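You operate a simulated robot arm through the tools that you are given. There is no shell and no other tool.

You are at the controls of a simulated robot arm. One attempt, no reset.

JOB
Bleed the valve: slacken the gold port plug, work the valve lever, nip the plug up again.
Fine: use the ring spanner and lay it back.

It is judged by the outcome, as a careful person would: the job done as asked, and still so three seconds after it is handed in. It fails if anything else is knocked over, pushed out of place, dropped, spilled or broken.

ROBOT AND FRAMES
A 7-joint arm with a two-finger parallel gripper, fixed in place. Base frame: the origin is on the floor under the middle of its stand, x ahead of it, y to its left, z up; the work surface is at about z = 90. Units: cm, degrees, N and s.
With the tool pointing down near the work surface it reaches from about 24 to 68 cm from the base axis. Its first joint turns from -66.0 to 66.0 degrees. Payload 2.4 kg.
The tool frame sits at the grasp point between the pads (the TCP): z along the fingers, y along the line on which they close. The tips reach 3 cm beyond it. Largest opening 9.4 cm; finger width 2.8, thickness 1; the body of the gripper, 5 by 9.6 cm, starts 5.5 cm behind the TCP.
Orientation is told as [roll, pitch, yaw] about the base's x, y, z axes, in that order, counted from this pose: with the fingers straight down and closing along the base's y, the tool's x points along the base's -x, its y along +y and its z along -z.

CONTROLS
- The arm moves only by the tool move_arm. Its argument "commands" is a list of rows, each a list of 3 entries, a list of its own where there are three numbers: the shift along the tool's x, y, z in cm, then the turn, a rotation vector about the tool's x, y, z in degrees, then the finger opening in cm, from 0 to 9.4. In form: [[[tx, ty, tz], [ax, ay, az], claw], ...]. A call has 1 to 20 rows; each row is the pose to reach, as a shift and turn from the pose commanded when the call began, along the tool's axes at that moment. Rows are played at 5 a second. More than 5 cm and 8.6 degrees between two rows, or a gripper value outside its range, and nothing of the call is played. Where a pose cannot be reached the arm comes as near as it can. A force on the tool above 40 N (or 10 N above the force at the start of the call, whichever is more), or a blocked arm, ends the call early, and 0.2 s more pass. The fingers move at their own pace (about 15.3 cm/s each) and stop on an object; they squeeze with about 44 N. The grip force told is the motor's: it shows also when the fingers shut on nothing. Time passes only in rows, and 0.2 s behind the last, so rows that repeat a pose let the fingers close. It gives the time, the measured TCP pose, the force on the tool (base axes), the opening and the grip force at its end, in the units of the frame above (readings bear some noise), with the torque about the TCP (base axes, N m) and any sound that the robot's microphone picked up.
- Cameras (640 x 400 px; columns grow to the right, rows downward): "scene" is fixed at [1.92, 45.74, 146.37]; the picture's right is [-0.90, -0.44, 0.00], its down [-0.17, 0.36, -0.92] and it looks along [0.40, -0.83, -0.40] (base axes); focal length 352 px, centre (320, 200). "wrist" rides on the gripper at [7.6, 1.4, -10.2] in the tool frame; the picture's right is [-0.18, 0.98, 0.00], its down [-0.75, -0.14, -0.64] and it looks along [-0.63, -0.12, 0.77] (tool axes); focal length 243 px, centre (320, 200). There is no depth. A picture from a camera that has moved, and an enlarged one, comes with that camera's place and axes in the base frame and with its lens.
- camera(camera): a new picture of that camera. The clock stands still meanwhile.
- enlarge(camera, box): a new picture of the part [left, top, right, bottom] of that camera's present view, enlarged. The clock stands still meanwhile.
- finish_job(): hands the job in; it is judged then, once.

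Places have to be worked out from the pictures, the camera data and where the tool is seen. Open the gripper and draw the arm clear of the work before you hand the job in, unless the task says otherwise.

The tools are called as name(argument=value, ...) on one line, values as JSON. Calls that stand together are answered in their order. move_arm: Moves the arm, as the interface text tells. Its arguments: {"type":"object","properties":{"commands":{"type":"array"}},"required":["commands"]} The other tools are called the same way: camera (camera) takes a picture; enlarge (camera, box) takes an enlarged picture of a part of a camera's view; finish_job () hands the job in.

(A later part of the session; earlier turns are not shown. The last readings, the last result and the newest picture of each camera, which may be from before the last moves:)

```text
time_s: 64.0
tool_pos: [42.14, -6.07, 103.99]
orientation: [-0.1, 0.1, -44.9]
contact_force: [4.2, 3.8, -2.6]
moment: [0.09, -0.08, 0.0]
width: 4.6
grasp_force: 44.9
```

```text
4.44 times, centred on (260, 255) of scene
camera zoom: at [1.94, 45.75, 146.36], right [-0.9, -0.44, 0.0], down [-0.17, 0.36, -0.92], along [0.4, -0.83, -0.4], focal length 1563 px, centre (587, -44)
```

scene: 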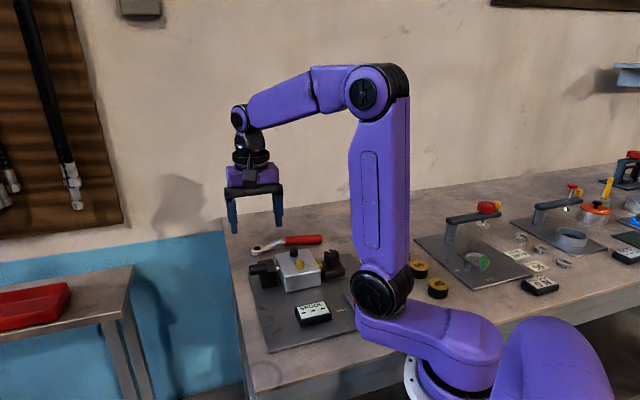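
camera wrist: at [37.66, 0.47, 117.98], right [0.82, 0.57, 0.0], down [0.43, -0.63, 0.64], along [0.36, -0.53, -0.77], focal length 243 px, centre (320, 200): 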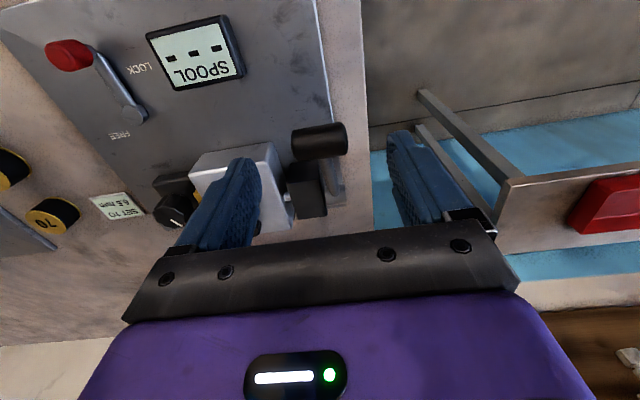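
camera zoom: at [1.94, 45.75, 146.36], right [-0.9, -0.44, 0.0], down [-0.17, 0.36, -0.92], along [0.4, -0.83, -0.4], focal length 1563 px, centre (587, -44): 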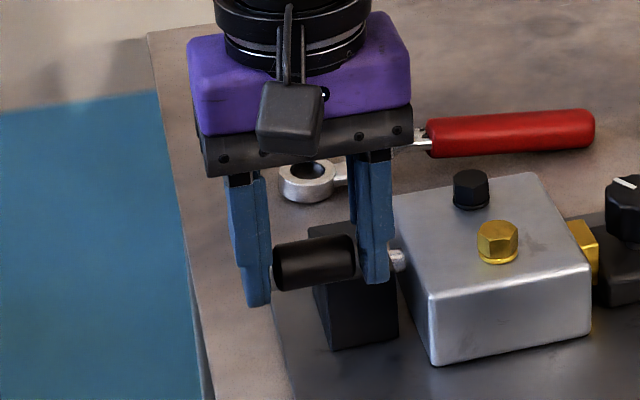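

Knob gripped (4.6 cm). I try the lever gently: first 2° upward along its arc, reading the resistance, since the latch at LOCK may be blocking it.

move_arm(commands=[[[-0.07, 0, -0.1], [0, 0, 0], 3.0], [[-0.13, 0, -0.19], [0, 0, 0], 3.0], [[-0.2, 0, -0.29], [0, 0, 0], 3.0], [[-0.27, 0, -0.38], [0, 0, 0], 3.0], [[-0.27, 0, -0.38], [0, 0, 0], 3.0]])

enlarge(camera="scene", box=[200, 210, 320, 300])

```text
time_s: 64.8
tool_pos: [42.15, -6.1, 103.91]
orientation: [-0.2, 0.3, -44.9]
contact_force: [3.8, 1.0, -14.1]
moment: [-0.51, -0.74, -0.08]
width: 4.56
grasp_force: 45.1
stopped in row 4: the force on the tool passed its limit at 42 N (the readings are from after the stop); the commanded pose is now the measured one
```

```text
4.44 times, centred on (260, 255) of scene
camera zoom: at [1.95, 45.75, 146.36], right [-0.9, -0.44, 0.0], down [-0.17, 0.36, -0.92], along [0.4, -0.83, -0.4], focal length 1563 px, centre (587, -44)
```

zoom: 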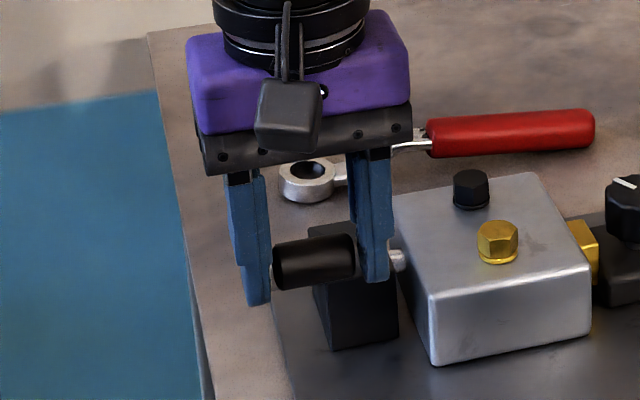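

Upward is solidly blocked (42 N within 3 mm). I try the other way very gently: 1.5° downward.

move_arm(commands=[[[0.04, 0, 0.06], [0, 0, 0], 3.0], [[0.08, 0, 0.12], [0, 0, 0], 3.0], [[0.12, 0, 0.18], [0, 0, 0], 3.0], [[0.12, 0, 0.18], [0, 0, 0], 3.0]])

enlarge(camera="scene", box=[200, 210, 320, 300])

```text
time_s: 65.8
tool_pos: [42.03, -6.02, 103.91]
orientation: [-0.2, 0.1, -44.8]
contact_force: [1.2, 0.7, 11.7]
moment: [-0.9, -0.92, 0.08]
width: 4.57
grasp_force: 45.5
```

```text
4.44 times, centred on (260, 255) of scene
camera zoom: at [1.9, 45.75, 146.36], right [-0.9, -0.44, 0.0], down [-0.17, 0.36, -0.92], along [0.4, -0.83, -0.4], focal length 1563 px, centre (587, -44)
```

zoom: 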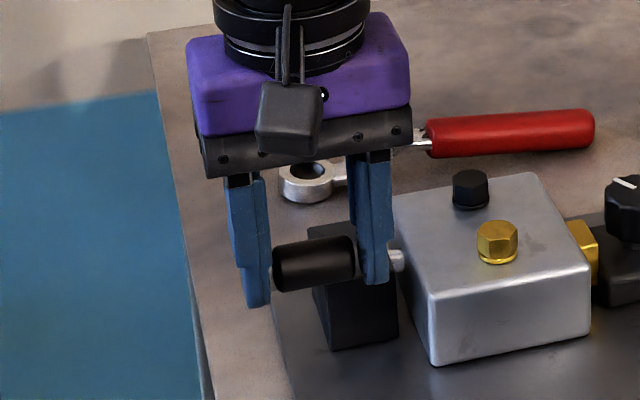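

Blocked both ways with equal stiffness, so the spool is held by the latch at LOCK. I relax the force, release the knob and rise, to move the latch to FREE first.

move_arm(commands=[[[-0.06, 0, -0.09], [0, 0, 0], 3.0], [[-0.06, 0, -0.09], [0, 0, 0], 3.0], [[-0.06, 0, -0.09], [0, 0, 0], 5.5], [[-0.06, 0, -0.09], [0, 0, 0], 8.0], [[-0.06, 0, -0.09], [0, 0, 0], 8.0], [[-0.06, 0, -1.1], [0, 0, 0], 8.0], [[-0.06, 0, -3.1], [0, 0, 0], 8.0], [[-0.06, 0, -6.1], [0, 0, 0], 8.0], [[-0.06, 0, -9.1], [0, 0, 0], 8.0], [[-0.06, 0, -9.1], [0, 0, 0], 8.0]])

enlarge(camera="scene", box=[320, 270, 400, 325])

camera(camera="wrist")

```text
time_s: 68.0
tool_pos: [41.99, -6.15, 112.81]
orientation: [-0.2, 0.4, -44.9]
contact_force: [0.1, 0.7, 0.4]
moment: [-0.04, 0.03, 0.0]
width: 8.01
grasp_force: 0.0
```

```text
7.27 times, centred on (360, 298) of scene
camera zoom: at [1.92, 45.74, 146.37], right [-0.9, -0.44, 0.0], down [-0.17, 0.36, -0.92], along [0.4, -0.83, -0.4], focal length 2558 px, centre (29, -509)
```

zoom: 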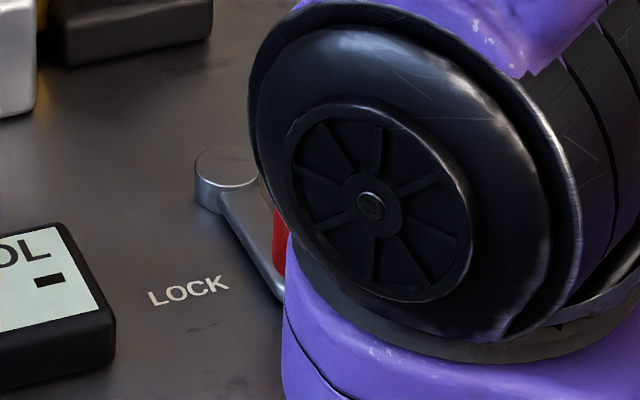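

```text
taken
camera wrist: at [37.61, 0.33, 122.95], right [0.82, 0.57, 0.0], down [0.44, -0.63, 0.64], along [0.36, -0.53, -0.77], focal length 243 px, centre (320, 200)
```

wrist: 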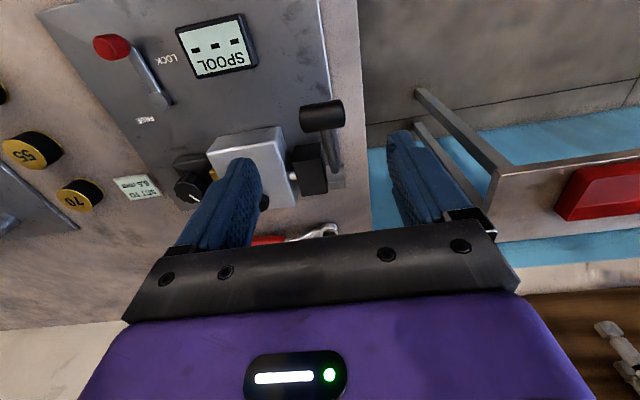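

The knob is released. The latch's red knob is near (22.1,-14.9), z 92.3–95.5, pivot near (26.3,-18.8); FREE should be a 90° counter-clockwise throw. I correct the tiny leftover tilt, then move above the latch for a closer look.

move_arm(commands=[[[0, 0, 0], [-0.42, -0.14, 0], 8.0], [[0, 0, 0], [-0.42, -0.14, 0], 8.0]])

move_arm(commands=[[[0.58, -1.97, 0.0], [0, 0, -4.5], 8.0], [[1.16, -3.94, 0.0], [0, 0, -9.0], 8.0], [[1.74, -5.9, 0.3], [0, 0, -13.5], 6.0], [[2.32, -7.87, 0.6], [0, 0, -18.0], 5.0], [[2.9, -9.84, 0.9], [0, 0, -22.5], 5.0], [[3.48, -11.81, 1.2], [0, 0, -26.9], 5.0], [[4.06, -13.78, 1.6], [0, 0, -31.4], 5.0], [[4.64, -15.74, 2.0], [0, 0, -35.9], 5.0], [[5.22, -17.71, 2.4], [0, 0, -40.4], 5.0], [[5.8, -19.68, 2.8], [0, 0, -44.9], 5.0], [[5.8, -19.68, 2.8], [0, 0, -44.9], 5.0]])

camera(camera="wrist")

camera(camera="scene")

```text
time_s: 68.6
tool_pos: [42.12, -6.22, 112.73]
orientation: [0.2, 0.2, -44.9]
contact_force: [-0.6, 0.2, 0.0]
moment: [0.02, 0.01, -0.02]
width: 7.98
grasp_force: 0.0
```

```text
time_s: 71.0
tool_pos: [24.12, -15.8, 110.15]
orientation: [0.4, 0.0, 0.0]
contact_force: [-0.3, 0.6, 1.0]
moment: [-0.01, 0.03, 0.0]
width: 5.02
grasp_force: 0.1
```

```text
taken
camera wrist: at [16.4, -14.42, 120.27], right [0.18, 0.98, 0.01], down [0.75, -0.14, 0.64], along [0.63, -0.11, -0.77], focal length 243 px, centre (320, 200)
```

wrist: 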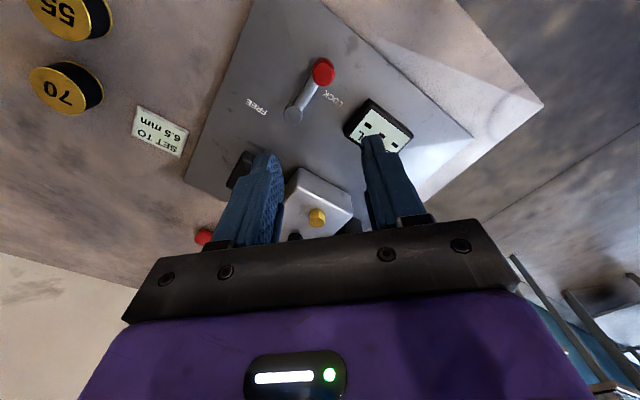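

```text
taken
```

scene: 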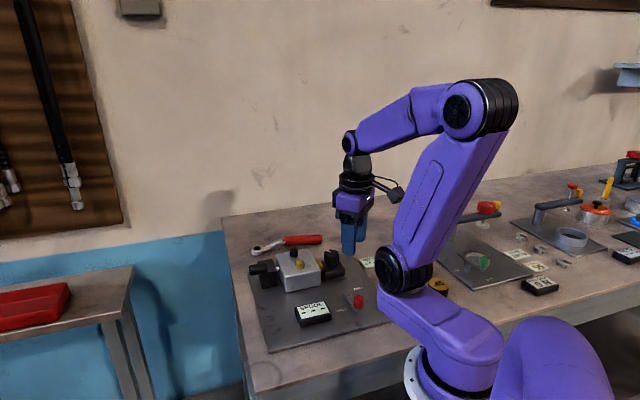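

I zoom in on the latch from here.

enlarge(camera="wrist", box=[230, 40, 380, 140])

enlarge(camera="scene", box=[335, 278, 385, 318])

```text
4.00 times, centred on (305, 90) of wrist
camera zoom: at [16.4, -14.42, 120.27], right [0.18, 0.98, 0.01], down [0.75, -0.14, 0.64], along [0.63, -0.11, -0.77], focal length 970 px, centre (380, 640)
```

zoom: 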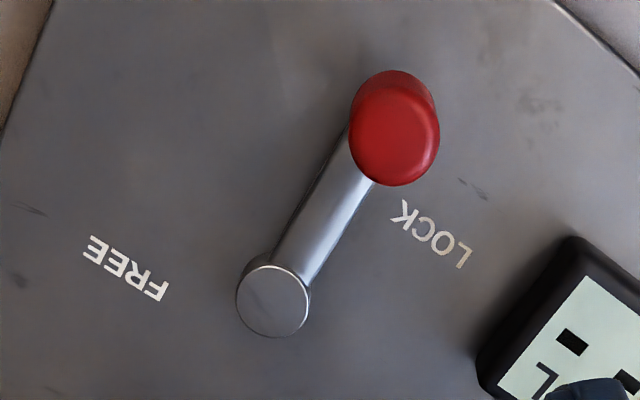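

```text
10.00 times, centred on (360, 298) of scene
camera zoom: at [1.92, 45.74, 146.37], right [-0.9, -0.44, 0.0], down [-0.17, 0.36, -0.92], along [0.4, -0.83, -0.4], focal length 3517 px, centre (-80, -780)
```

zoom: 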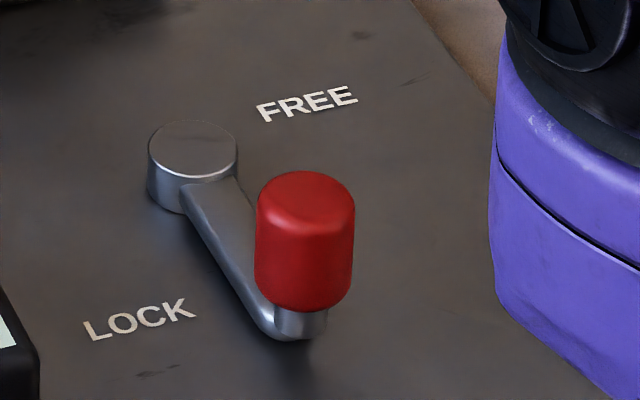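

Latch: knob at (21.85,-14.9), red part z 93.1–95.5, pivot (26,-19.05), arm 5.9 cm at azimuth 135°; FREE looks to be at roughly azimuth 215–225°. I position over the knob with the fingers straddling it along y and come down partway.

move_arm(commands=[[[0.8, 0.3, 0.5], [0.4, 0, 0], 5.0], [[1.6, 0.6, 1.5], [0.4, 0, 0], 5.0], [[2.27, 0.9, 3.0], [0.4, 0, 0], 5.0], [[2.27, 0.9, 5.5], [0.4, 0, 0], 5.0], [[2.27, 0.9, 8.0], [0.4, 0, 0], 5.0], [[2.27, 0.9, 10.0], [0.4, 0, 0], 5.0], [[2.27, 0.9, 10.0], [0.4, 0, 0], 5.0]])

camera(camera="wrist")

enlarge(camera="scene", box=[310, 220, 420, 320])

```text
time_s: 72.6
tool_pos: [21.89, -14.87, 100.07]
orientation: [-0.1, 0.0, 0.0]
contact_force: [-0.4, -0.5, 0.2]
moment: [-0.03, -0.02, -0.03]
width: 4.99
grasp_force: 0.1
out of reach, approached as far as the arm can: row 3
```

```text
taken
camera wrist: at [14.05, -13.44, 110.16], right [0.18, 0.98, 0.0], down [0.75, -0.14, 0.64], along [0.63, -0.12, -0.77], focal length 243 px, centre (320, 200)
```

wrist: 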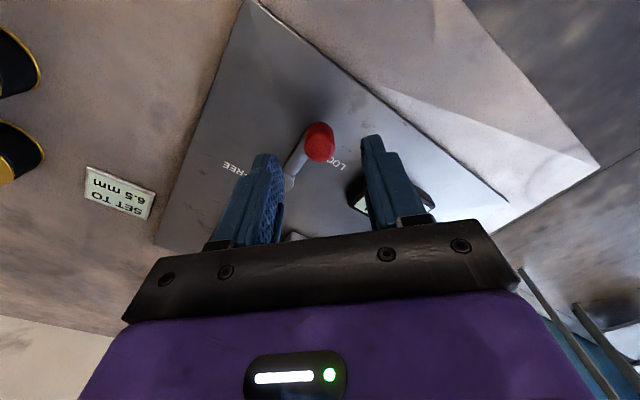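

```text
4.00 times, centred on (365, 270) of scene
camera zoom: at [1.92, 45.74, 146.37], right [-0.9, -0.44, 0.0], down [-0.17, 0.36, -0.92], along [0.4, -0.83, -0.4], focal length 1407 px, centre (140, -80)
```

zoom: 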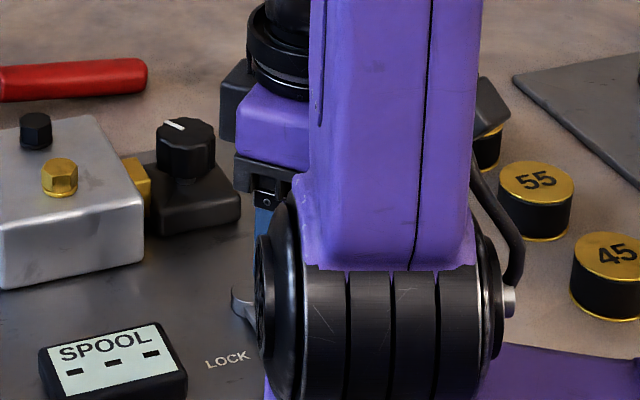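

The fingers straddle the red knob. I lower to z ≈ 96.2 (tips about 93.2, above the latch arm).

move_arm(commands=[[[0, 0, 1.0], [0, 0, 0], 5.0], [[0, 0, 2.0], [0, 0, 0], 5.0], [[0, 0, 3.0], [0, 0, 0], 5.0], [[0, 0, 3.85], [0, 0, 0], 5.0], [[0, 0, 3.85], [0, 0, 0], 5.0]])

camera(camera="wrist")

enlarge(camera="wrist", box=[220, 100, 420, 240])

```text
time_s: 73.8
tool_pos: [21.84, -14.99, 96.26]
orientation: [-0.1, 0.1, 0.0]
contact_force: [-0.5, 0.2, -0.9]
moment: [0.05, 0.01, 0.04]
width: 4.99
grasp_force: 0.0
```

```text
taken
camera wrist: at [14.07, -13.5, 106.34], right [0.18, 0.98, 0.0], down [0.75, -0.14, 0.64], along [0.63, -0.12, -0.77], focal length 243 px, centre (320, 200)
```

wrist: 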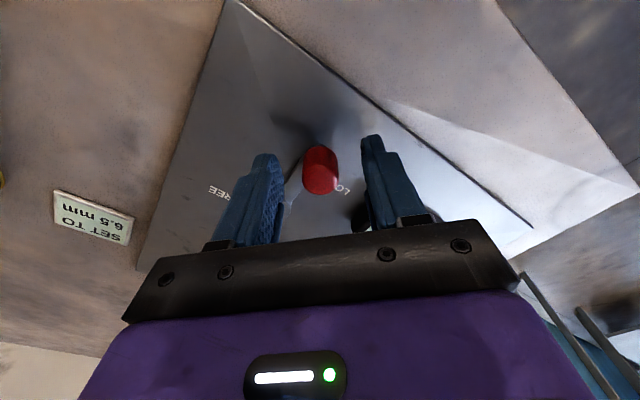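

```text
2.86 times, centred on (320, 170) of wrist
camera zoom: at [14.07, -13.5, 106.34], right [0.18, 0.98, 0.0], down [0.75, -0.14, 0.64], along [0.63, -0.12, -0.77], focal length 693 px, centre (320, 286)
```

zoom: 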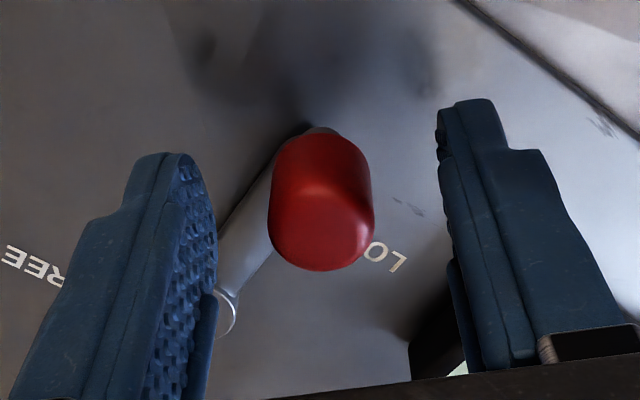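

The knob is nicely centred. I close loosely to 2.5 cm around it (knob ≈2.1 cm) and push it 20° along its arc toward FREE, watching the force.

move_arm(commands=[[[0, 0, 0], [0, 0, 0], 3.5], [[0, 0, 0], [0, 0, 0], 2.5], [[0, 0, 0], [0, 0, 0], 2.5], [[0.17, -0.19, 0], [0, 0, 0], 2.5], [[0.34, -0.38, 0], [0, 0, 0], 2.5], [[0.5, -0.58, 0], [0, 0, 0], 2.5], [[0.66, -0.78, 0], [0, 0, 0], 2.5], [[0.92, -1.22, 0], [0, 0, 0], 2.5], [[1.17, -1.67, 0], [0, 0, 0], 2.5]])

camera(camera="wrist")

```text
time_s: 75.8
tool_pos: [20.62, -16.69, 96.36]
orientation: [-0.1, 0.1, 0.0]
contact_force: [-1.1, 0.1, -0.1]
moment: [0.02, 0.0, 0.01]
width: 2.54
grasp_force: 0.8
```

```text
taken
camera wrist: at [12.94, -15.11, 106.39], right [0.18, 0.98, 0.0], down [0.75, -0.14, 0.64], along [0.63, -0.12, -0.77], focal length 243 px, centre (320, 200)
```

wrist: 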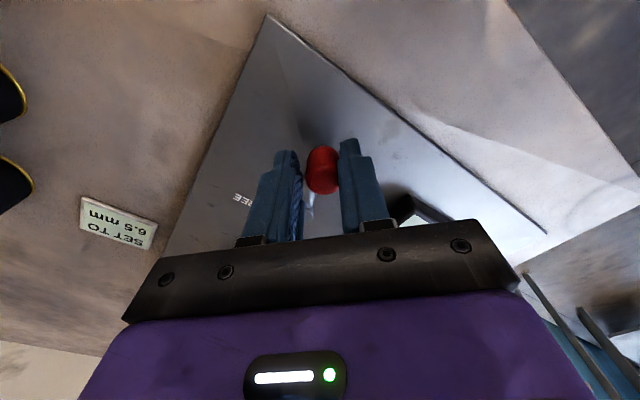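

The latch moves easily. I continue along the arc to about 60°.

move_arm(commands=[[[0.19, -0.47, 0], [0, 0, 0], 2.5], [[0.35, -0.96, 0], [0, 0, 0], 2.5], [[0.46, -1.46, 0], [0, 0, 0], 2.5], [[0.53, -1.97, 0], [0, 0, 0], 2.5], [[0.55, -2.48, 0], [0, 0, 0], 2.5], [[0.53, -2.99, 0], [0, 0, 0], 2.5], [[0.46, -3.5, 0], [0, 0, 0], 2.5], [[0.35, -4.0, 0], [0, 0, 0], 2.5]])

camera(camera="wrist")

```text
time_s: 77.6
tool_pos: [20.26, -20.67, 96.24]
orientation: [-0.2, -0.1, 0.0]
contact_force: [0.0, 0.5, -1.3]
moment: [0.0, -0.02, -0.04]
width: 2.53
grasp_force: 0.2
```

```text
taken
camera wrist: at [12.57, -19.15, 106.29], right [0.18, 0.98, 0.0], down [0.75, -0.14, 0.64], along [0.63, -0.12, -0.77], focal length 243 px, centre (320, 200)
```

wrist: 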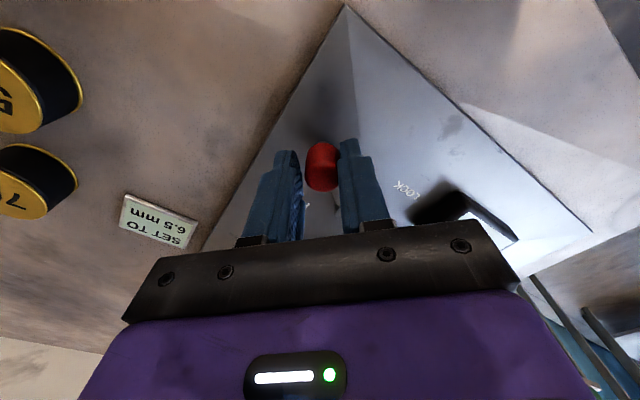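

Still free-moving at 60°. I continue slowly to 75°, then beyond, looking for the end stop.

move_arm(commands=[[[-0.17, -0.48, 0], [0, 0, 0], 2.5], [[-0.35, -0.96, 0], [0, 0, 0], 2.5], [[-0.59, -1.42, 0], [0, 0, 0], 2.5], [[-0.72, -1.63, 0], [0, 0, 0], 2.5], [[-0.86, -1.85, 0], [0, 0, 0], 2.5]])

camera(camera="wrist")

```text
time_s: 78.8
tool_pos: [21.06, -22.6, 96.33]
orientation: [-0.1, 0.1, 0.0]
contact_force: [0.1, 0.9, 0.3]
moment: [0.07, -0.02, -0.01]
width: 2.57
grasp_force: 0.4
```

```text
taken
camera wrist: at [13.41, -20.99, 106.33], right [0.18, 0.98, 0.0], down [0.75, -0.14, 0.64], along [0.63, -0.12, -0.77], focal length 243 px, centre (320, 200)
```

wrist: 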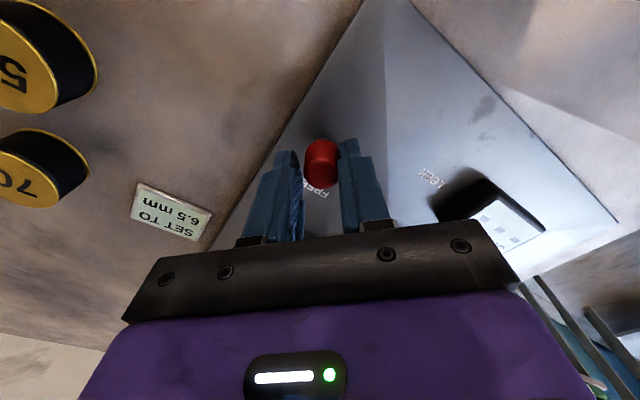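

No stop yet at about 80°. I continue in small steps toward 90°.

move_arm(commands=[[[-0.15, -0.2, 0], [0, 0, 0], 2.5], [[-0.31, -0.41, 0], [0, 0, 0], 2.5], [[-0.31, -0.41, 0], [0, 0, 0], 2.5]])

enlarge(camera="wrist", box=[230, 110, 420, 240])

```text
time_s: 79.6
tool_pos: [21.43, -22.94, 96.17]
orientation: [-0.1, 0.0, -0.1]
contact_force: [-0.1, 0.0, 0.3]
moment: [-0.02, -0.03, 0.02]
width: 2.51
grasp_force: 0.1
```

```text
3.08 times, centred on (325, 175) of wrist
camera zoom: at [13.72, -21.44, 106.31], right [0.18, 0.98, 0.0], down [0.75, -0.14, 0.64], along [0.63, -0.12, -0.77], focal length 746 px, centre (305, 277)
```

zoom: 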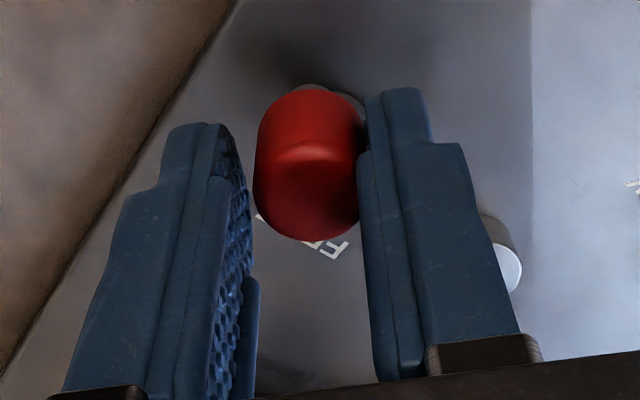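

Still no resistance at ~85°. A further 5° step to reach 90°.

move_arm(commands=[[[-0.17, -0.19, 0], [0, 0, 0], 2.5], [[-0.35, -0.38, 0], [0, 0, 0], 2.5], [[-0.35, -0.38, 0], [0, 0, 0], 2.5]])

camera(camera="wrist")

```text
time_s: 80.4
tool_pos: [21.85, -23.37, 96.24]
orientation: [-0.1, -0.1, -0.1]
contact_force: [0.6, 0.1, 0.7]
moment: [0.01, -0.02, 0.04]
width: 2.53
grasp_force: 0.2
```

```text
taken
camera wrist: at [14.11, -21.78, 106.33], right [0.18, 0.98, 0.0], down [0.75, -0.14, 0.64], along [0.63, -0.12, -0.77], focal length 243 px, centre (320, 200)
```

wrist: 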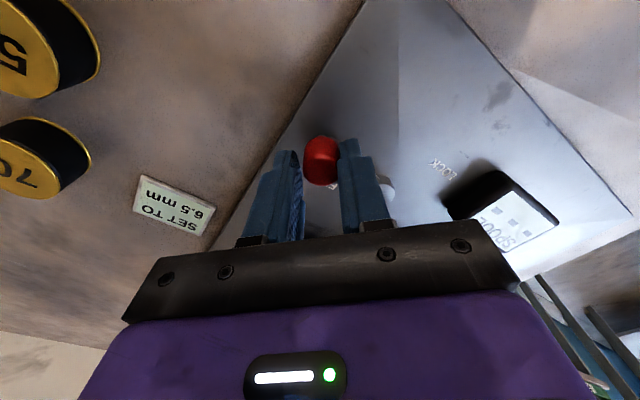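

About 88° now. I press a little further (0.3 cm) to check for the end stop.

move_arm(commands=[[[-0.11, -0.11, 0], [0, 0, 0], 2.5], [[-0.21, -0.21, 0], [0, 0, 0], 2.5], [[-0.21, -0.21, 0], [0, 0, 0], 2.5]])

enlarge(camera="wrist", box=[230, 110, 420, 240])

```text
time_s: 81.2
tool_pos: [21.92, -23.41, 96.3]
orientation: [-0.1, 0.0, -0.1]
contact_force: [0.2, -0.3, 0.8]
moment: [0.01, -0.01, 0.02]
width: 2.51
grasp_force: 0.0
```

```text
3.08 times, centred on (325, 175) of wrist
camera zoom: at [14.27, -21.98, 106.36], right [0.18, 0.98, 0.0], down [0.75, -0.14, 0.64], along [0.63, -0.12, -0.77], focal length 746 px, centre (305, 277)
```

zoom: 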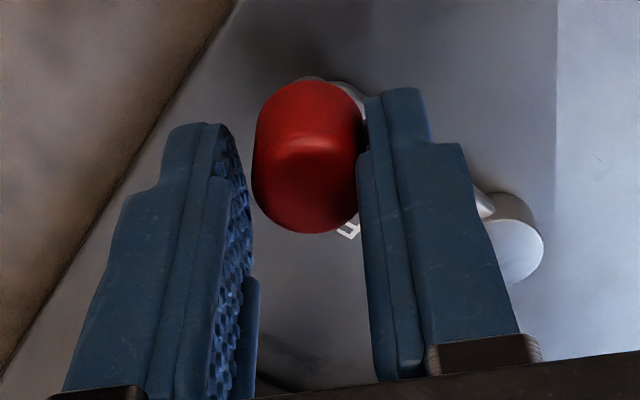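

No hard stop yet, but the arm should be at about 90° (FREE). I open, rise and look at the latch position relative to its labels.

move_arm(commands=[[[0, 0, 0], [0, 0, 0], 3.5], [[0, 0, 0], [0, 0, 0], 5.0], [[0, 0, 0], [0, 0, 0], 5.0], [[0, 0, -1.5], [0, 0, 0], 5.0], [[0, 0, -4.0], [0, 0, 0], 5.0], [[-0.8, 0, -7.0], [0, 0, 0], 5.0], [[-2.0, 0.5, -10.0], [0, 0, 0], 5.0], [[-3.0, 1.0, -13.0], [0, 0, 0], 5.0], [[-3.0, 1.0, -13.0], [0, 0, 0], 5.0]])

camera(camera="wrist")

enlarge(camera="scene", box=[310, 260, 420, 330])

```text
time_s: 83.2
tool_pos: [24.9, -22.44, 109.31]
orientation: [-0.2, 0.0, 0.0]
contact_force: [0.4, -0.1, -0.3]
moment: [-0.01, 0.05, -0.01]
width: 5.0
grasp_force: 0.0
```

```text
taken
camera wrist: at [17.19, -20.89, 119.44], right [0.18, 0.98, 0.0], down [0.75, -0.14, 0.64], along [0.63, -0.12, -0.77], focal length 243 px, centre (320, 200)
```

wrist: 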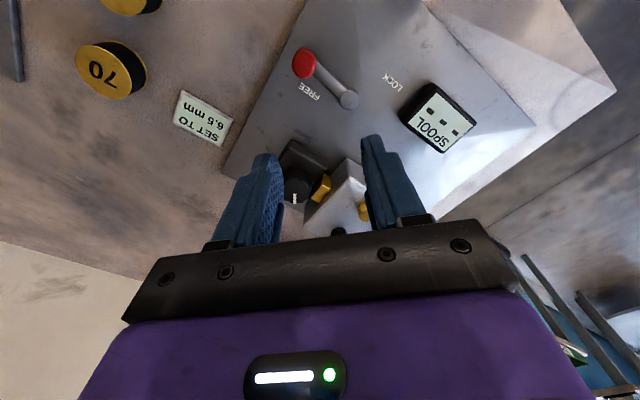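

```text
5.71 times, centred on (365, 295) of scene
camera zoom: at [1.92, 45.74, 146.37], right [-0.9, -0.44, 0.0], down [-0.17, 0.36, -0.92], along [0.4, -0.83, -0.4], focal length 2010 px, centre (63, -343)
```

zoom: 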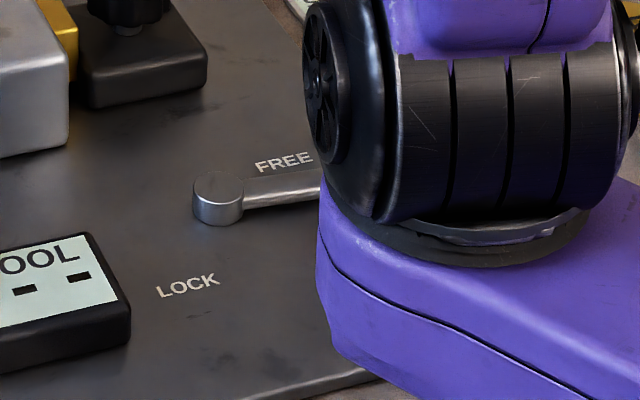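

The latch arm now lies alongside FREE. A zoom to confirm its angle.

enlarge(camera="wrist", box=[260, 30, 480, 170])

```text
2.86 times, centred on (370, 100) of wrist
camera zoom: at [17.19, -20.89, 119.44], right [0.18, 0.98, 0.0], down [0.75, -0.14, 0.64], along [0.63, -0.12, -0.77], focal length 693 px, centre (177, 486)
```

zoom: 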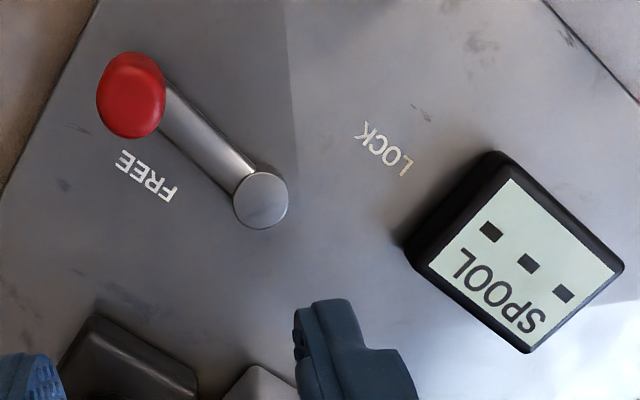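

The latch stands at FREE. Back to the valve lever: I move above the knob with yaw −45° again.

move_arm(commands=[[[-1.7, 1.6, -1.0], [0, 0, 4.5], 6.0], [[-3.4, 3.3, -2.0], [0, 0, 9.0], 8.0], [[-5.2, 4.9, -2.7], [0, 0, 13.5], 8.0], [[-6.9, 6.5, -2.7], [0, 0, 18.0], 8.0], [[-8.6, 8.2, -2.7], [0, 0, 22.5], 8.0], [[-10.3, 9.8, -2.7], [0, 0, 27.0], 8.0], [[-12.0, 11.4, -2.7], [0, 0, 31.5], 8.0], [[-13.8, 13.1, -2.7], [0, 0, 36.0], 8.0], [[-15.5, 14.7, -2.7], [0, 0, 40.5], 8.0], [[-17.2, 16.34, -2.7], [0, 0, 45.0], 8.0], [[-17.2, 16.34, -2.7], [0, 0, 45.0], 8.0]])

camera(camera="wrist")

enlarge(camera="scene", box=[230, 220, 410, 350])

```text
time_s: 85.6
tool_pos: [42.13, -5.97, 112.05]
orientation: [0.0, -0.2, -45.1]
contact_force: [0.1, 0.2, -0.1]
moment: [-0.02, 0.01, 0.01]
width: 8.0
grasp_force: 0.0
```

```text
taken
camera wrist: at [37.66, 0.51, 122.07], right [0.83, 0.56, 0.0], down [0.43, -0.63, 0.64], along [0.36, -0.53, -0.77], focal length 243 px, centre (320, 200)
```

wrist: 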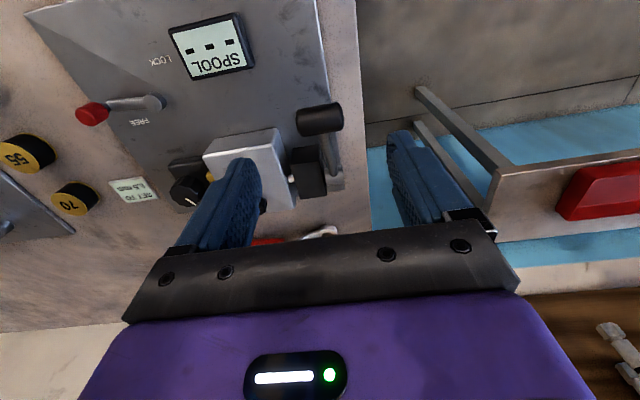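

```text
3.08 times, centred on (320, 285) of scene
camera zoom: at [1.92, 45.74, 146.37], right [-0.9, -0.44, 0.0], down [-0.17, 0.36, -0.92], along [0.4, -0.83, -0.4], focal length 1082 px, centre (320, -62)
```

zoom: 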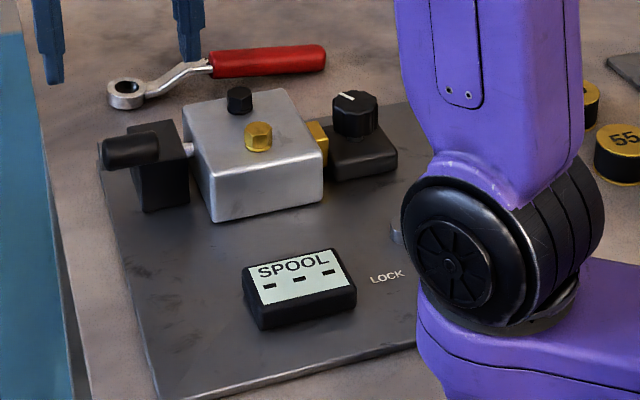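

Positioned over the knob. I descend to straddle it again and close.

move_arm(commands=[[[-0.07, -0.07, 2.5], [0, 0, 0], 8.0], [[-0.07, -0.07, 5.0], [0, 0, 0], 8.0], [[-0.07, -0.07, 7.0], [0, 0, 0], 8.0], [[-0.07, -0.07, 8.15], [0, 0, 0], 8.0], [[-0.07, -0.07, 8.15], [0, 0, 0], 8.0], [[-0.07, -0.07, 8.15], [0, 0, 0], 6.0], [[-0.07, -0.07, 8.15], [0, 0, 0], 4.8], [[-0.07, -0.07, 8.15], [0, 0, 0], 3.5], [[-0.07, -0.07, 8.15], [0, 0, 0], 3.5], [[-0.07, -0.07, 8.15], [0, 0, 0], 3.5]])

enlarge(camera="scene", box=[200, 210, 320, 300])

```text
time_s: 87.8
tool_pos: [42.14, -6.11, 103.68]
orientation: [-0.1, 0.1, -45.0]
contact_force: [-4.4, -3.8, -2.3]
moment: [-0.04, 0.11, 0.03]
width: 4.55
grasp_force: 45.1
```

```text
4.44 times, centred on (260, 255) of scene
camera zoom: at [1.91, 45.73, 146.37], right [-0.9, -0.44, 0.0], down [-0.17, 0.36, -0.92], along [0.4, -0.83, -0.4], focal length 1563 px, centre (587, -44)
```

zoom: 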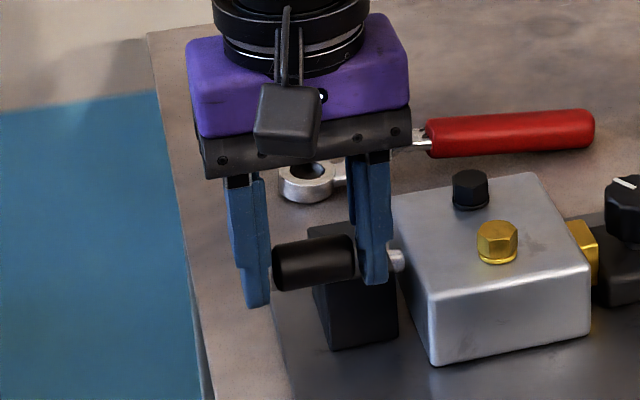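

Gripped. Now a gentle 2° upward trial along the arc.

move_arm(commands=[[[-0.07, 0, -0.1], [0, 0, 0], 3.5], [[-0.13, 0, -0.19], [0, 0, 0], 3.5], [[-0.2, 0, -0.29], [0, 0, 0], 3.5], [[-0.27, 0, -0.38], [0, 0, 0], 3.5], [[-0.27, 0, -0.38], [0, 0, 0], 3.5]])

enlarge(camera="scene", box=[200, 210, 320, 300])

```text
time_s: 88.8
tool_pos: [42.24, -6.24, 103.77]
orientation: [-0.3, 0.5, -44.9]
contact_force: [2.0, 2.1, -11.7]
moment: [-0.54, -0.81, -0.08]
width: 4.58
grasp_force: 44.9
stopped in row 5: the force on the tool passed its limit at 42 N (the readings are from after the stop); the commanded pose is now the measured one
```

```text
4.44 times, centred on (260, 255) of scene
camera zoom: at [1.94, 45.75, 146.36], right [-0.9, -0.44, 0.0], down [-0.17, 0.36, -0.92], along [0.4, -0.83, -0.4], focal length 1563 px, centre (587, -44)
```

zoom: 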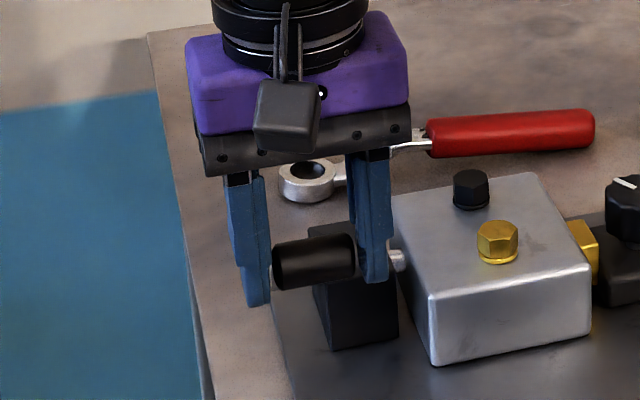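

Upward is still blocked (an end stop perhaps). I try downward gently now that the latch is FREE.

move_arm(commands=[[[0.04, 0, 0.06], [0, 0, 0], 3.5], [[0.08, 0, 0.12], [0, 0, 0], 3.5], [[0.12, 0, 0.18], [0, 0, 0], 3.5], [[0.16, 0, 0.24], [0, 0, 0], 3.5], [[0.16, 0, 0.24], [0, 0, 0], 3.5]])

enlarge(camera="scene", box=[200, 210, 320, 300])

```text
time_s: 90.0
tool_pos: [42.13, -6.13, 103.6]
orientation: [-0.2, 0.3, -45.0]
contact_force: [10.9, -3.9, 7.0]
moment: [-0.92, -1.14, 0.09]
width: 4.59
grasp_force: 45.3
```

```text
4.44 times, centred on (260, 255) of scene
camera zoom: at [1.94, 45.74, 146.37], right [-0.9, -0.44, 0.0], down [-0.17, 0.36, -0.92], along [0.4, -0.83, -0.4], focal length 1563 px, centre (587, -44)
```

zoom: 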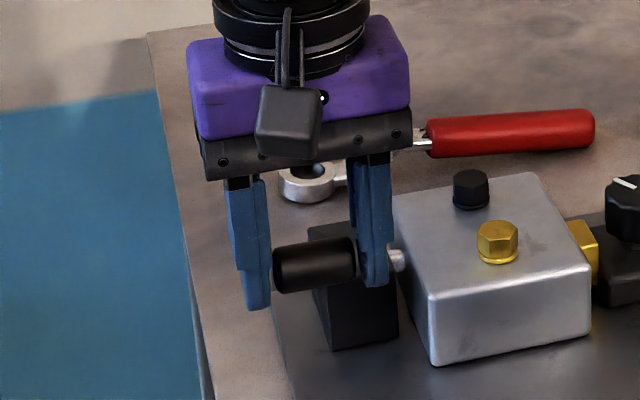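

Only about 12 N of resistance at the limit of this small push, so downward isn't proven blocked. I press on further downward in small steps (the call stops itself at 40 N).

move_arm(commands=[[[0.05, 0, 0.07], [0, 0, 0], 3.5], [[0.1, 0, 0.15], [0, 0, 0], 3.5], [[0.15, 0, 0.22], [0, 0, 0], 3.5], [[0.2, 0, 0.3], [0, 0, 0], 3.5], [[0.2, 0, 0.3], [0, 0, 0], 3.5]])

enlarge(camera="scene", box=[200, 210, 320, 300])

```text
time_s: 91.2
tool_pos: [41.98, -6.06, 103.31]
orientation: [-0.3, 0.5, -45.0]
contact_force: [5.2, -1.5, 8.2]
moment: [-0.84, -0.95, -0.05]
width: 4.6
grasp_force: 44.8
```

```text
4.44 times, centred on (260, 255) of scene
camera zoom: at [1.92, 45.74, 146.37], right [-0.9, -0.44, 0.0], down [-0.17, 0.36, -0.92], along [0.4, -0.83, -0.4], focal length 1563 px, centre (587, -44)
```

zoom: 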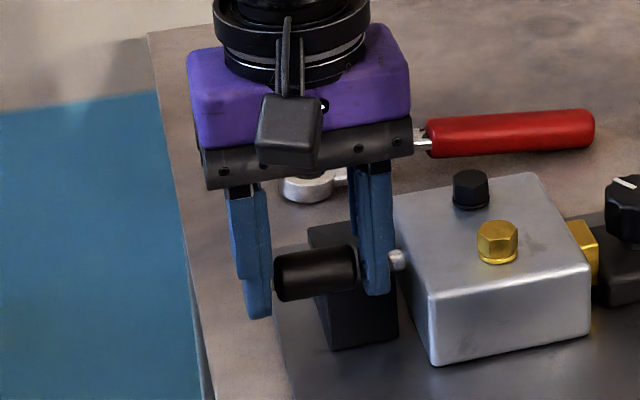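

The lever is moving down now with about 10 N of drag. I follow the arc down to about 10° below start.

move_arm(commands=[[[0.14, 0, 0.24], [0, 0, 0], 3.5], [[0.28, 0, 0.47], [0, 0, 0], 3.5], [[0.42, 0, 0.72], [0, 0, 0], 3.5], [[0.55, 0, 0.98], [0, 0, 0], 3.5], [[0.68, 0, 1.25], [0, 0, 0], 3.5], [[0.8, 0, 1.51], [0, 0, 0], 3.5], [[0.8, 0, 1.51], [0, 0, 0], 3.5]])

enlarge(camera="scene", box=[200, 210, 360, 320])

```text
time_s: 92.8
tool_pos: [41.44, -5.36, 101.83]
orientation: [-0.3, 0.3, -44.9]
contact_force: [8.6, 6.0, 10.0]
moment: [-0.67, -1.05, 0.03]
width: 4.57
grasp_force: 44.7
```

```text
3.64 times, centred on (280, 265) of scene
camera zoom: at [1.93, 45.77, 146.36], right [-0.9, -0.44, 0.0], down [-0.17, 0.36, -0.92], along [0.4, -0.83, -0.4], focal length 1279 px, centre (466, -36)
```

zoom: 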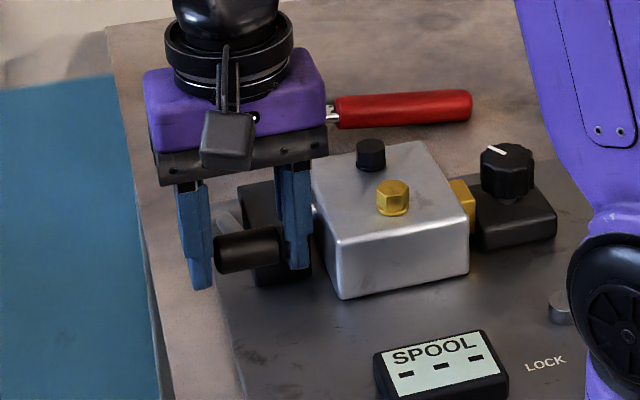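

The lever swings down smoothly (≈10 N drag). I continue down to about −20°, easing a small sideways offset.

move_arm(commands=[[[0.11, 0.05, 0.27], [0, 0, 0], 3.5], [[0.23, 0.08, 0.54], [0, 0, 0], 3.5], [[0.33, 0.08, 0.81], [0, 0, 0], 3.5], [[0.43, 0.08, 1.09], [0, 0, 0], 3.5], [[0.52, 0.08, 1.36], [0, 0, 0], 3.5], [[0.61, 0.08, 1.64], [0, 0, 0], 3.5], [[0.69, 0.08, 1.92], [0, 0, 0], 3.5], [[0.76, 0.08, 2.21], [0, 0, 0], 3.5], [[0.76, 0.08, 2.21], [0, 0, 0], 3.5]])

enlarge(camera="scene", box=[200, 210, 360, 320])

```text
time_s: 94.8
tool_pos: [40.84, -4.78, 99.46]
orientation: [-0.2, 0.5, -45.0]
contact_force: [1.1, -8.5, 7.7]
moment: [-0.79, -0.76, 0.01]
width: 4.59
grasp_force: 44.5
```

```text
3.64 times, centred on (280, 265) of scene
camera zoom: at [1.91, 45.72, 146.37], right [-0.9, -0.44, 0.0], down [-0.17, 0.36, -0.92], along [0.4, -0.83, -0.4], focal length 1279 px, centre (466, -36)
```

zoom: 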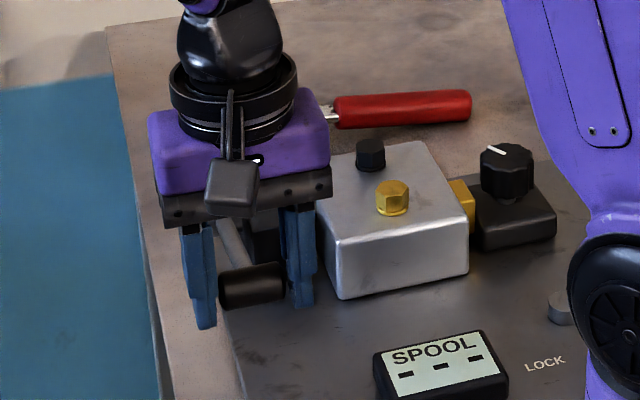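

Moving freely still. I continue down toward −30°, watching for an end stop.

move_arm(commands=[[[0.07, 0, 0.28], [0, 0, 0], 3.5], [[0.13, 0, 0.57], [0, 0, 0], 3.5], [[0.18, 0, 0.86], [0, 0, 0], 3.5], [[0.23, 0, 1.15], [0, 0, 0], 3.5], [[0.27, 0, 1.43], [0, 0, 0], 3.5], [[0.31, 0, 1.72], [0, 0, 0], 3.5], [[0.34, 0, 2.01], [0, 0, 0], 3.5], [[0.37, 0, 2.31], [0, 0, 0], 3.5], [[0.37, 0, 2.31], [0, 0, 0], 3.5]])

enlarge(camera="scene", box=[200, 210, 360, 320])

```text
time_s: 96.8
tool_pos: [40.51, -4.42, 97.24]
orientation: [-0.2, 0.5, -45.0]
contact_force: [-0.8, -7.4, 8.8]
moment: [-0.75, -0.72, 0.05]
width: 4.6
grasp_force: 44.8
```

```text
3.64 times, centred on (280, 265) of scene
camera zoom: at [1.91, 45.73, 146.37], right [-0.9, -0.44, 0.0], down [-0.17, 0.36, -0.92], along [0.4, -0.83, -0.4], focal length 1279 px, centre (466, -36)
```

zoom: 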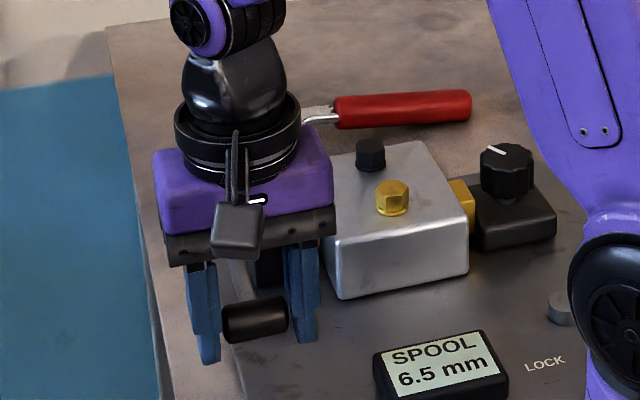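

The SPOOL readout has come alive: 6.5 mm (matching the card), so the lever is truly working the spool. I press a little further to find the end of its stroke.

move_arm(commands=[[[0.01, 0, 0.2], [0, 0, 0], 3.5], [[0.02, 0, 0.4], [0, 0, 0], 3.5], [[0.03, 0, 0.58], [0, 0, 0], 3.5], [[0.03, 0, 0.58], [0, 0, 0], 3.5]])

enlarge(camera="scene", box=[200, 210, 360, 320])

```text
time_s: 97.5
tool_pos: [40.56, -4.48, 97.06]
orientation: [-0.3, 0.5, -45.0]
contact_force: [-4.3, -1.4, 18.6]
moment: [0.34, 0.74, -0.04]
width: 4.56
grasp_force: 45.0
stopped in row 3: the force on the tool passed its limit at 43 N (the readings are from after the stop); the commanded pose is now the measured one
```

```text
3.64 times, centred on (280, 265) of scene
camera zoom: at [1.89, 45.75, 146.37], right [-0.9, -0.44, 0.0], down [-0.17, 0.36, -0.92], along [0.4, -0.83, -0.4], focal length 1279 px, centre (466, -36)
```

zoom: 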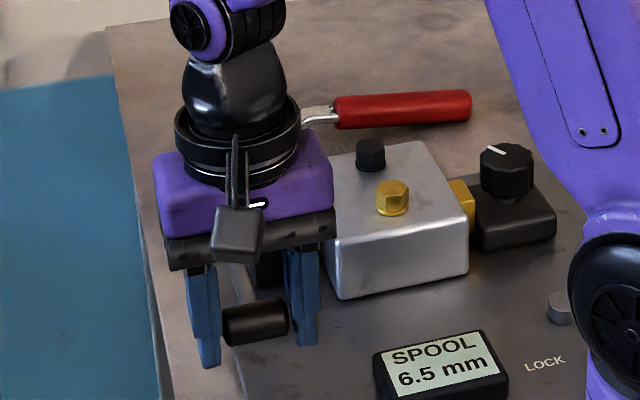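

The stroke ends at about 30° down with the spool reading 6.5 mm. I now bring the lever back up along the same arc, stopping just short of its upper rest.

move_arm(commands=[[[-0.02, 0, -0.2], [0, 0, 0], 3.5], [[-0.05, 0, -0.58], [0, 0, 0], 3.5], [[-0.13, 0, -1.16], [0, 0, 0], 3.5], [[-0.24, 0, -1.74], [0, 0, 0], 3.5], [[-0.37, 0, -2.31], [0, 0, 0], 3.5], [[-0.52, 0, -2.87], [0, 0, 0], 3.5], [[-0.7, 0, -3.43], [0, 0, 0], 3.5], [[-0.9, 0, -3.98], [0, 0, 0], 3.5], [[-1.13, 0, -4.51], [0, 0, 0], 3.5], [[-1.38, 0, -5.04], [0, 0, 0], 3.5], [[-1.65, 0, -5.56], [0, 0, 0], 3.5], [[-1.65, 0, -5.56], [0, 0, 0], 3.5]])

enlarge(camera="scene", box=[200, 210, 360, 320])

```text
time_s: 100.1
tool_pos: [41.83, -5.64, 102.32]
orientation: [-0.6, 0.7, -45.0]
contact_force: [-14.4, -2.6, -4.1]
moment: [0.79, 1.05, -0.06]
width: 4.6
grasp_force: 45.9
```

```text
3.64 times, centred on (280, 265) of scene
camera zoom: at [1.89, 45.73, 146.37], right [-0.9, -0.44, 0.0], down [-0.17, 0.36, -0.92], along [0.4, -0.83, -0.4], focal length 1279 px, centre (466, -36)
```

zoom: 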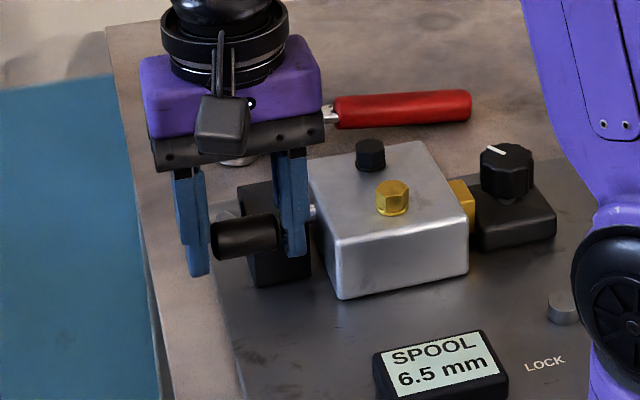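

The lever is back near the top, and the readout holds 6.5 mm. To bleed properly I give it a second full stroke: down first (easing the sideways load a little).

move_arm(commands=[[[0.1, -0.1, 0.2], [0, 0, 0], 3.5], [[0.27, -0.1, 0.52], [0, 0, 0], 3.5], [[0.52, -0.1, 1.05], [0, 0, 0], 3.5], [[0.75, -0.1, 1.58], [0, 0, 0], 3.5], [[0.95, -0.1, 2.13], [0, 0, 0], 3.5], [[1.13, -0.1, 2.69], [0, 0, 0], 3.5], [[1.29, -0.1, 3.25], [0, 0, 0], 3.5], [[1.41, -0.1, 3.82], [0, 0, 0], 3.5], [[1.52, -0.1, 4.4], [0, 0, 0], 3.5], [[1.6, -0.1, 4.95], [0, 0, 0], 3.5], [[1.62, -0.1, 5.2], [0, 0, 0], 3.5], [[1.62, -0.1, 5.2], [0, 0, 0], 3.5]])

```text
time_s: 102.7
tool_pos: [40.59, -4.59, 97.3]
orientation: [-0.3, 0.4, -44.9]
contact_force: [6.8, -2.2, 8.7]
moment: [-0.63, -0.86, 0.07]
width: 4.59
grasp_force: 45.2
```

Second stroke down done. Now back up along the arc to near the rest position.

move_arm(commands=[[[-0.03, 0, -0.3], [0, 0, 0], 3.5], [[-0.11, 0, -0.88], [0, 0, 0], 3.5], [[-0.22, 0, -1.45], [0, 0, 0], 3.5], [[-0.34, 0, -2.02], [0, 0, 0], 3.5], [[-0.5, 0, -2.59], [0, 0, 0], 3.5], [[-0.68, 0, -3.14], [0, 0, 0], 3.5], [[-0.88, 0, -3.69], [0, 0, 0], 3.5], [[-1.11, 0, -4.23], [0, 0, 0], 3.5], [[-1.36, 0, -4.76], [0, 0, 0], 3.5], [[-1.63, 0, -5.27], [0, 0, 0], 3.5], [[-1.92, 0, -5.78], [0, 0, 0], 3.5], [[-1.92, 0, -5.78], [0, 0, 0], 3.5]])

enlarge(camera="scene", box=[200, 210, 320, 300])

```text
time_s: 105.3
tool_pos: [41.9, -5.89, 103.02]
orientation: [-0.3, 0.7, -45.0]
contact_force: [-2.3, 18.1, -0.5]
moment: [1.01, 0.97, 0.05]
width: 4.56
grasp_force: 45.0
```

```text
4.44 times, centred on (260, 255) of scene
camera zoom: at [1.92, 45.79, 146.35], right [-0.9, -0.44, 0.0], down [-0.17, 0.36, -0.92], along [0.4, -0.83, -0.4], focal length 1563 px, centre (587, -44)
```

zoom: 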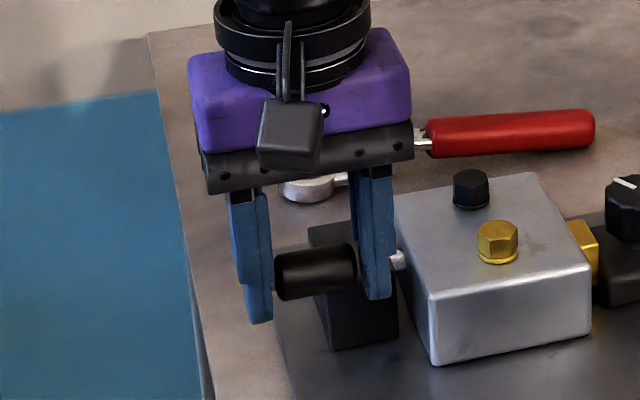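

About 2.5° short of the rest position. I nudge up the rest in small steps until it meets its upper stop.

move_arm(commands=[[[-0.1, 0, -0.15], [0, 0, 0], 3.5], [[-0.2, 0, -0.3], [0, 0, 0], 3.5], [[-0.3, 0, -0.45], [0, 0, 0], 3.5], [[-0.3, 0, -0.45], [0, 0, 0], 3.5]])

enlarge(camera="scene", box=[200, 210, 320, 300])

```text
time_s: 106.3
tool_pos: [42.1, -6.08, 103.53]
orientation: [-0.3, 0.5, -45.0]
contact_force: [-5.3, 14.3, -11.9]
moment: [0.73, 0.56, -0.01]
width: 4.58
grasp_force: 44.7
```

```text
4.44 times, centred on (260, 255) of scene
camera zoom: at [1.93, 45.78, 146.35], right [-0.9, -0.44, 0.0], down [-0.17, 0.36, -0.92], along [0.4, -0.83, -0.4], focal length 1563 px, centre (587, -44)
```

zoom: 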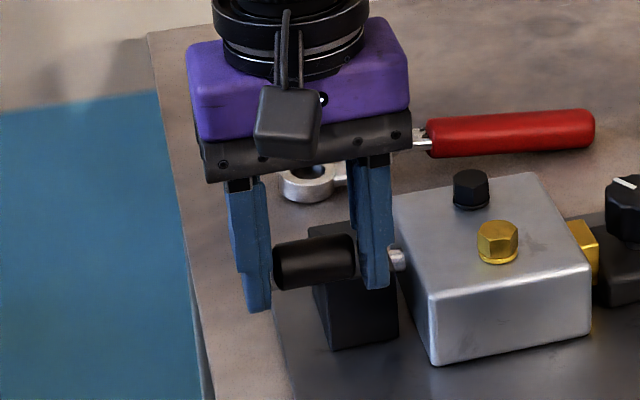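

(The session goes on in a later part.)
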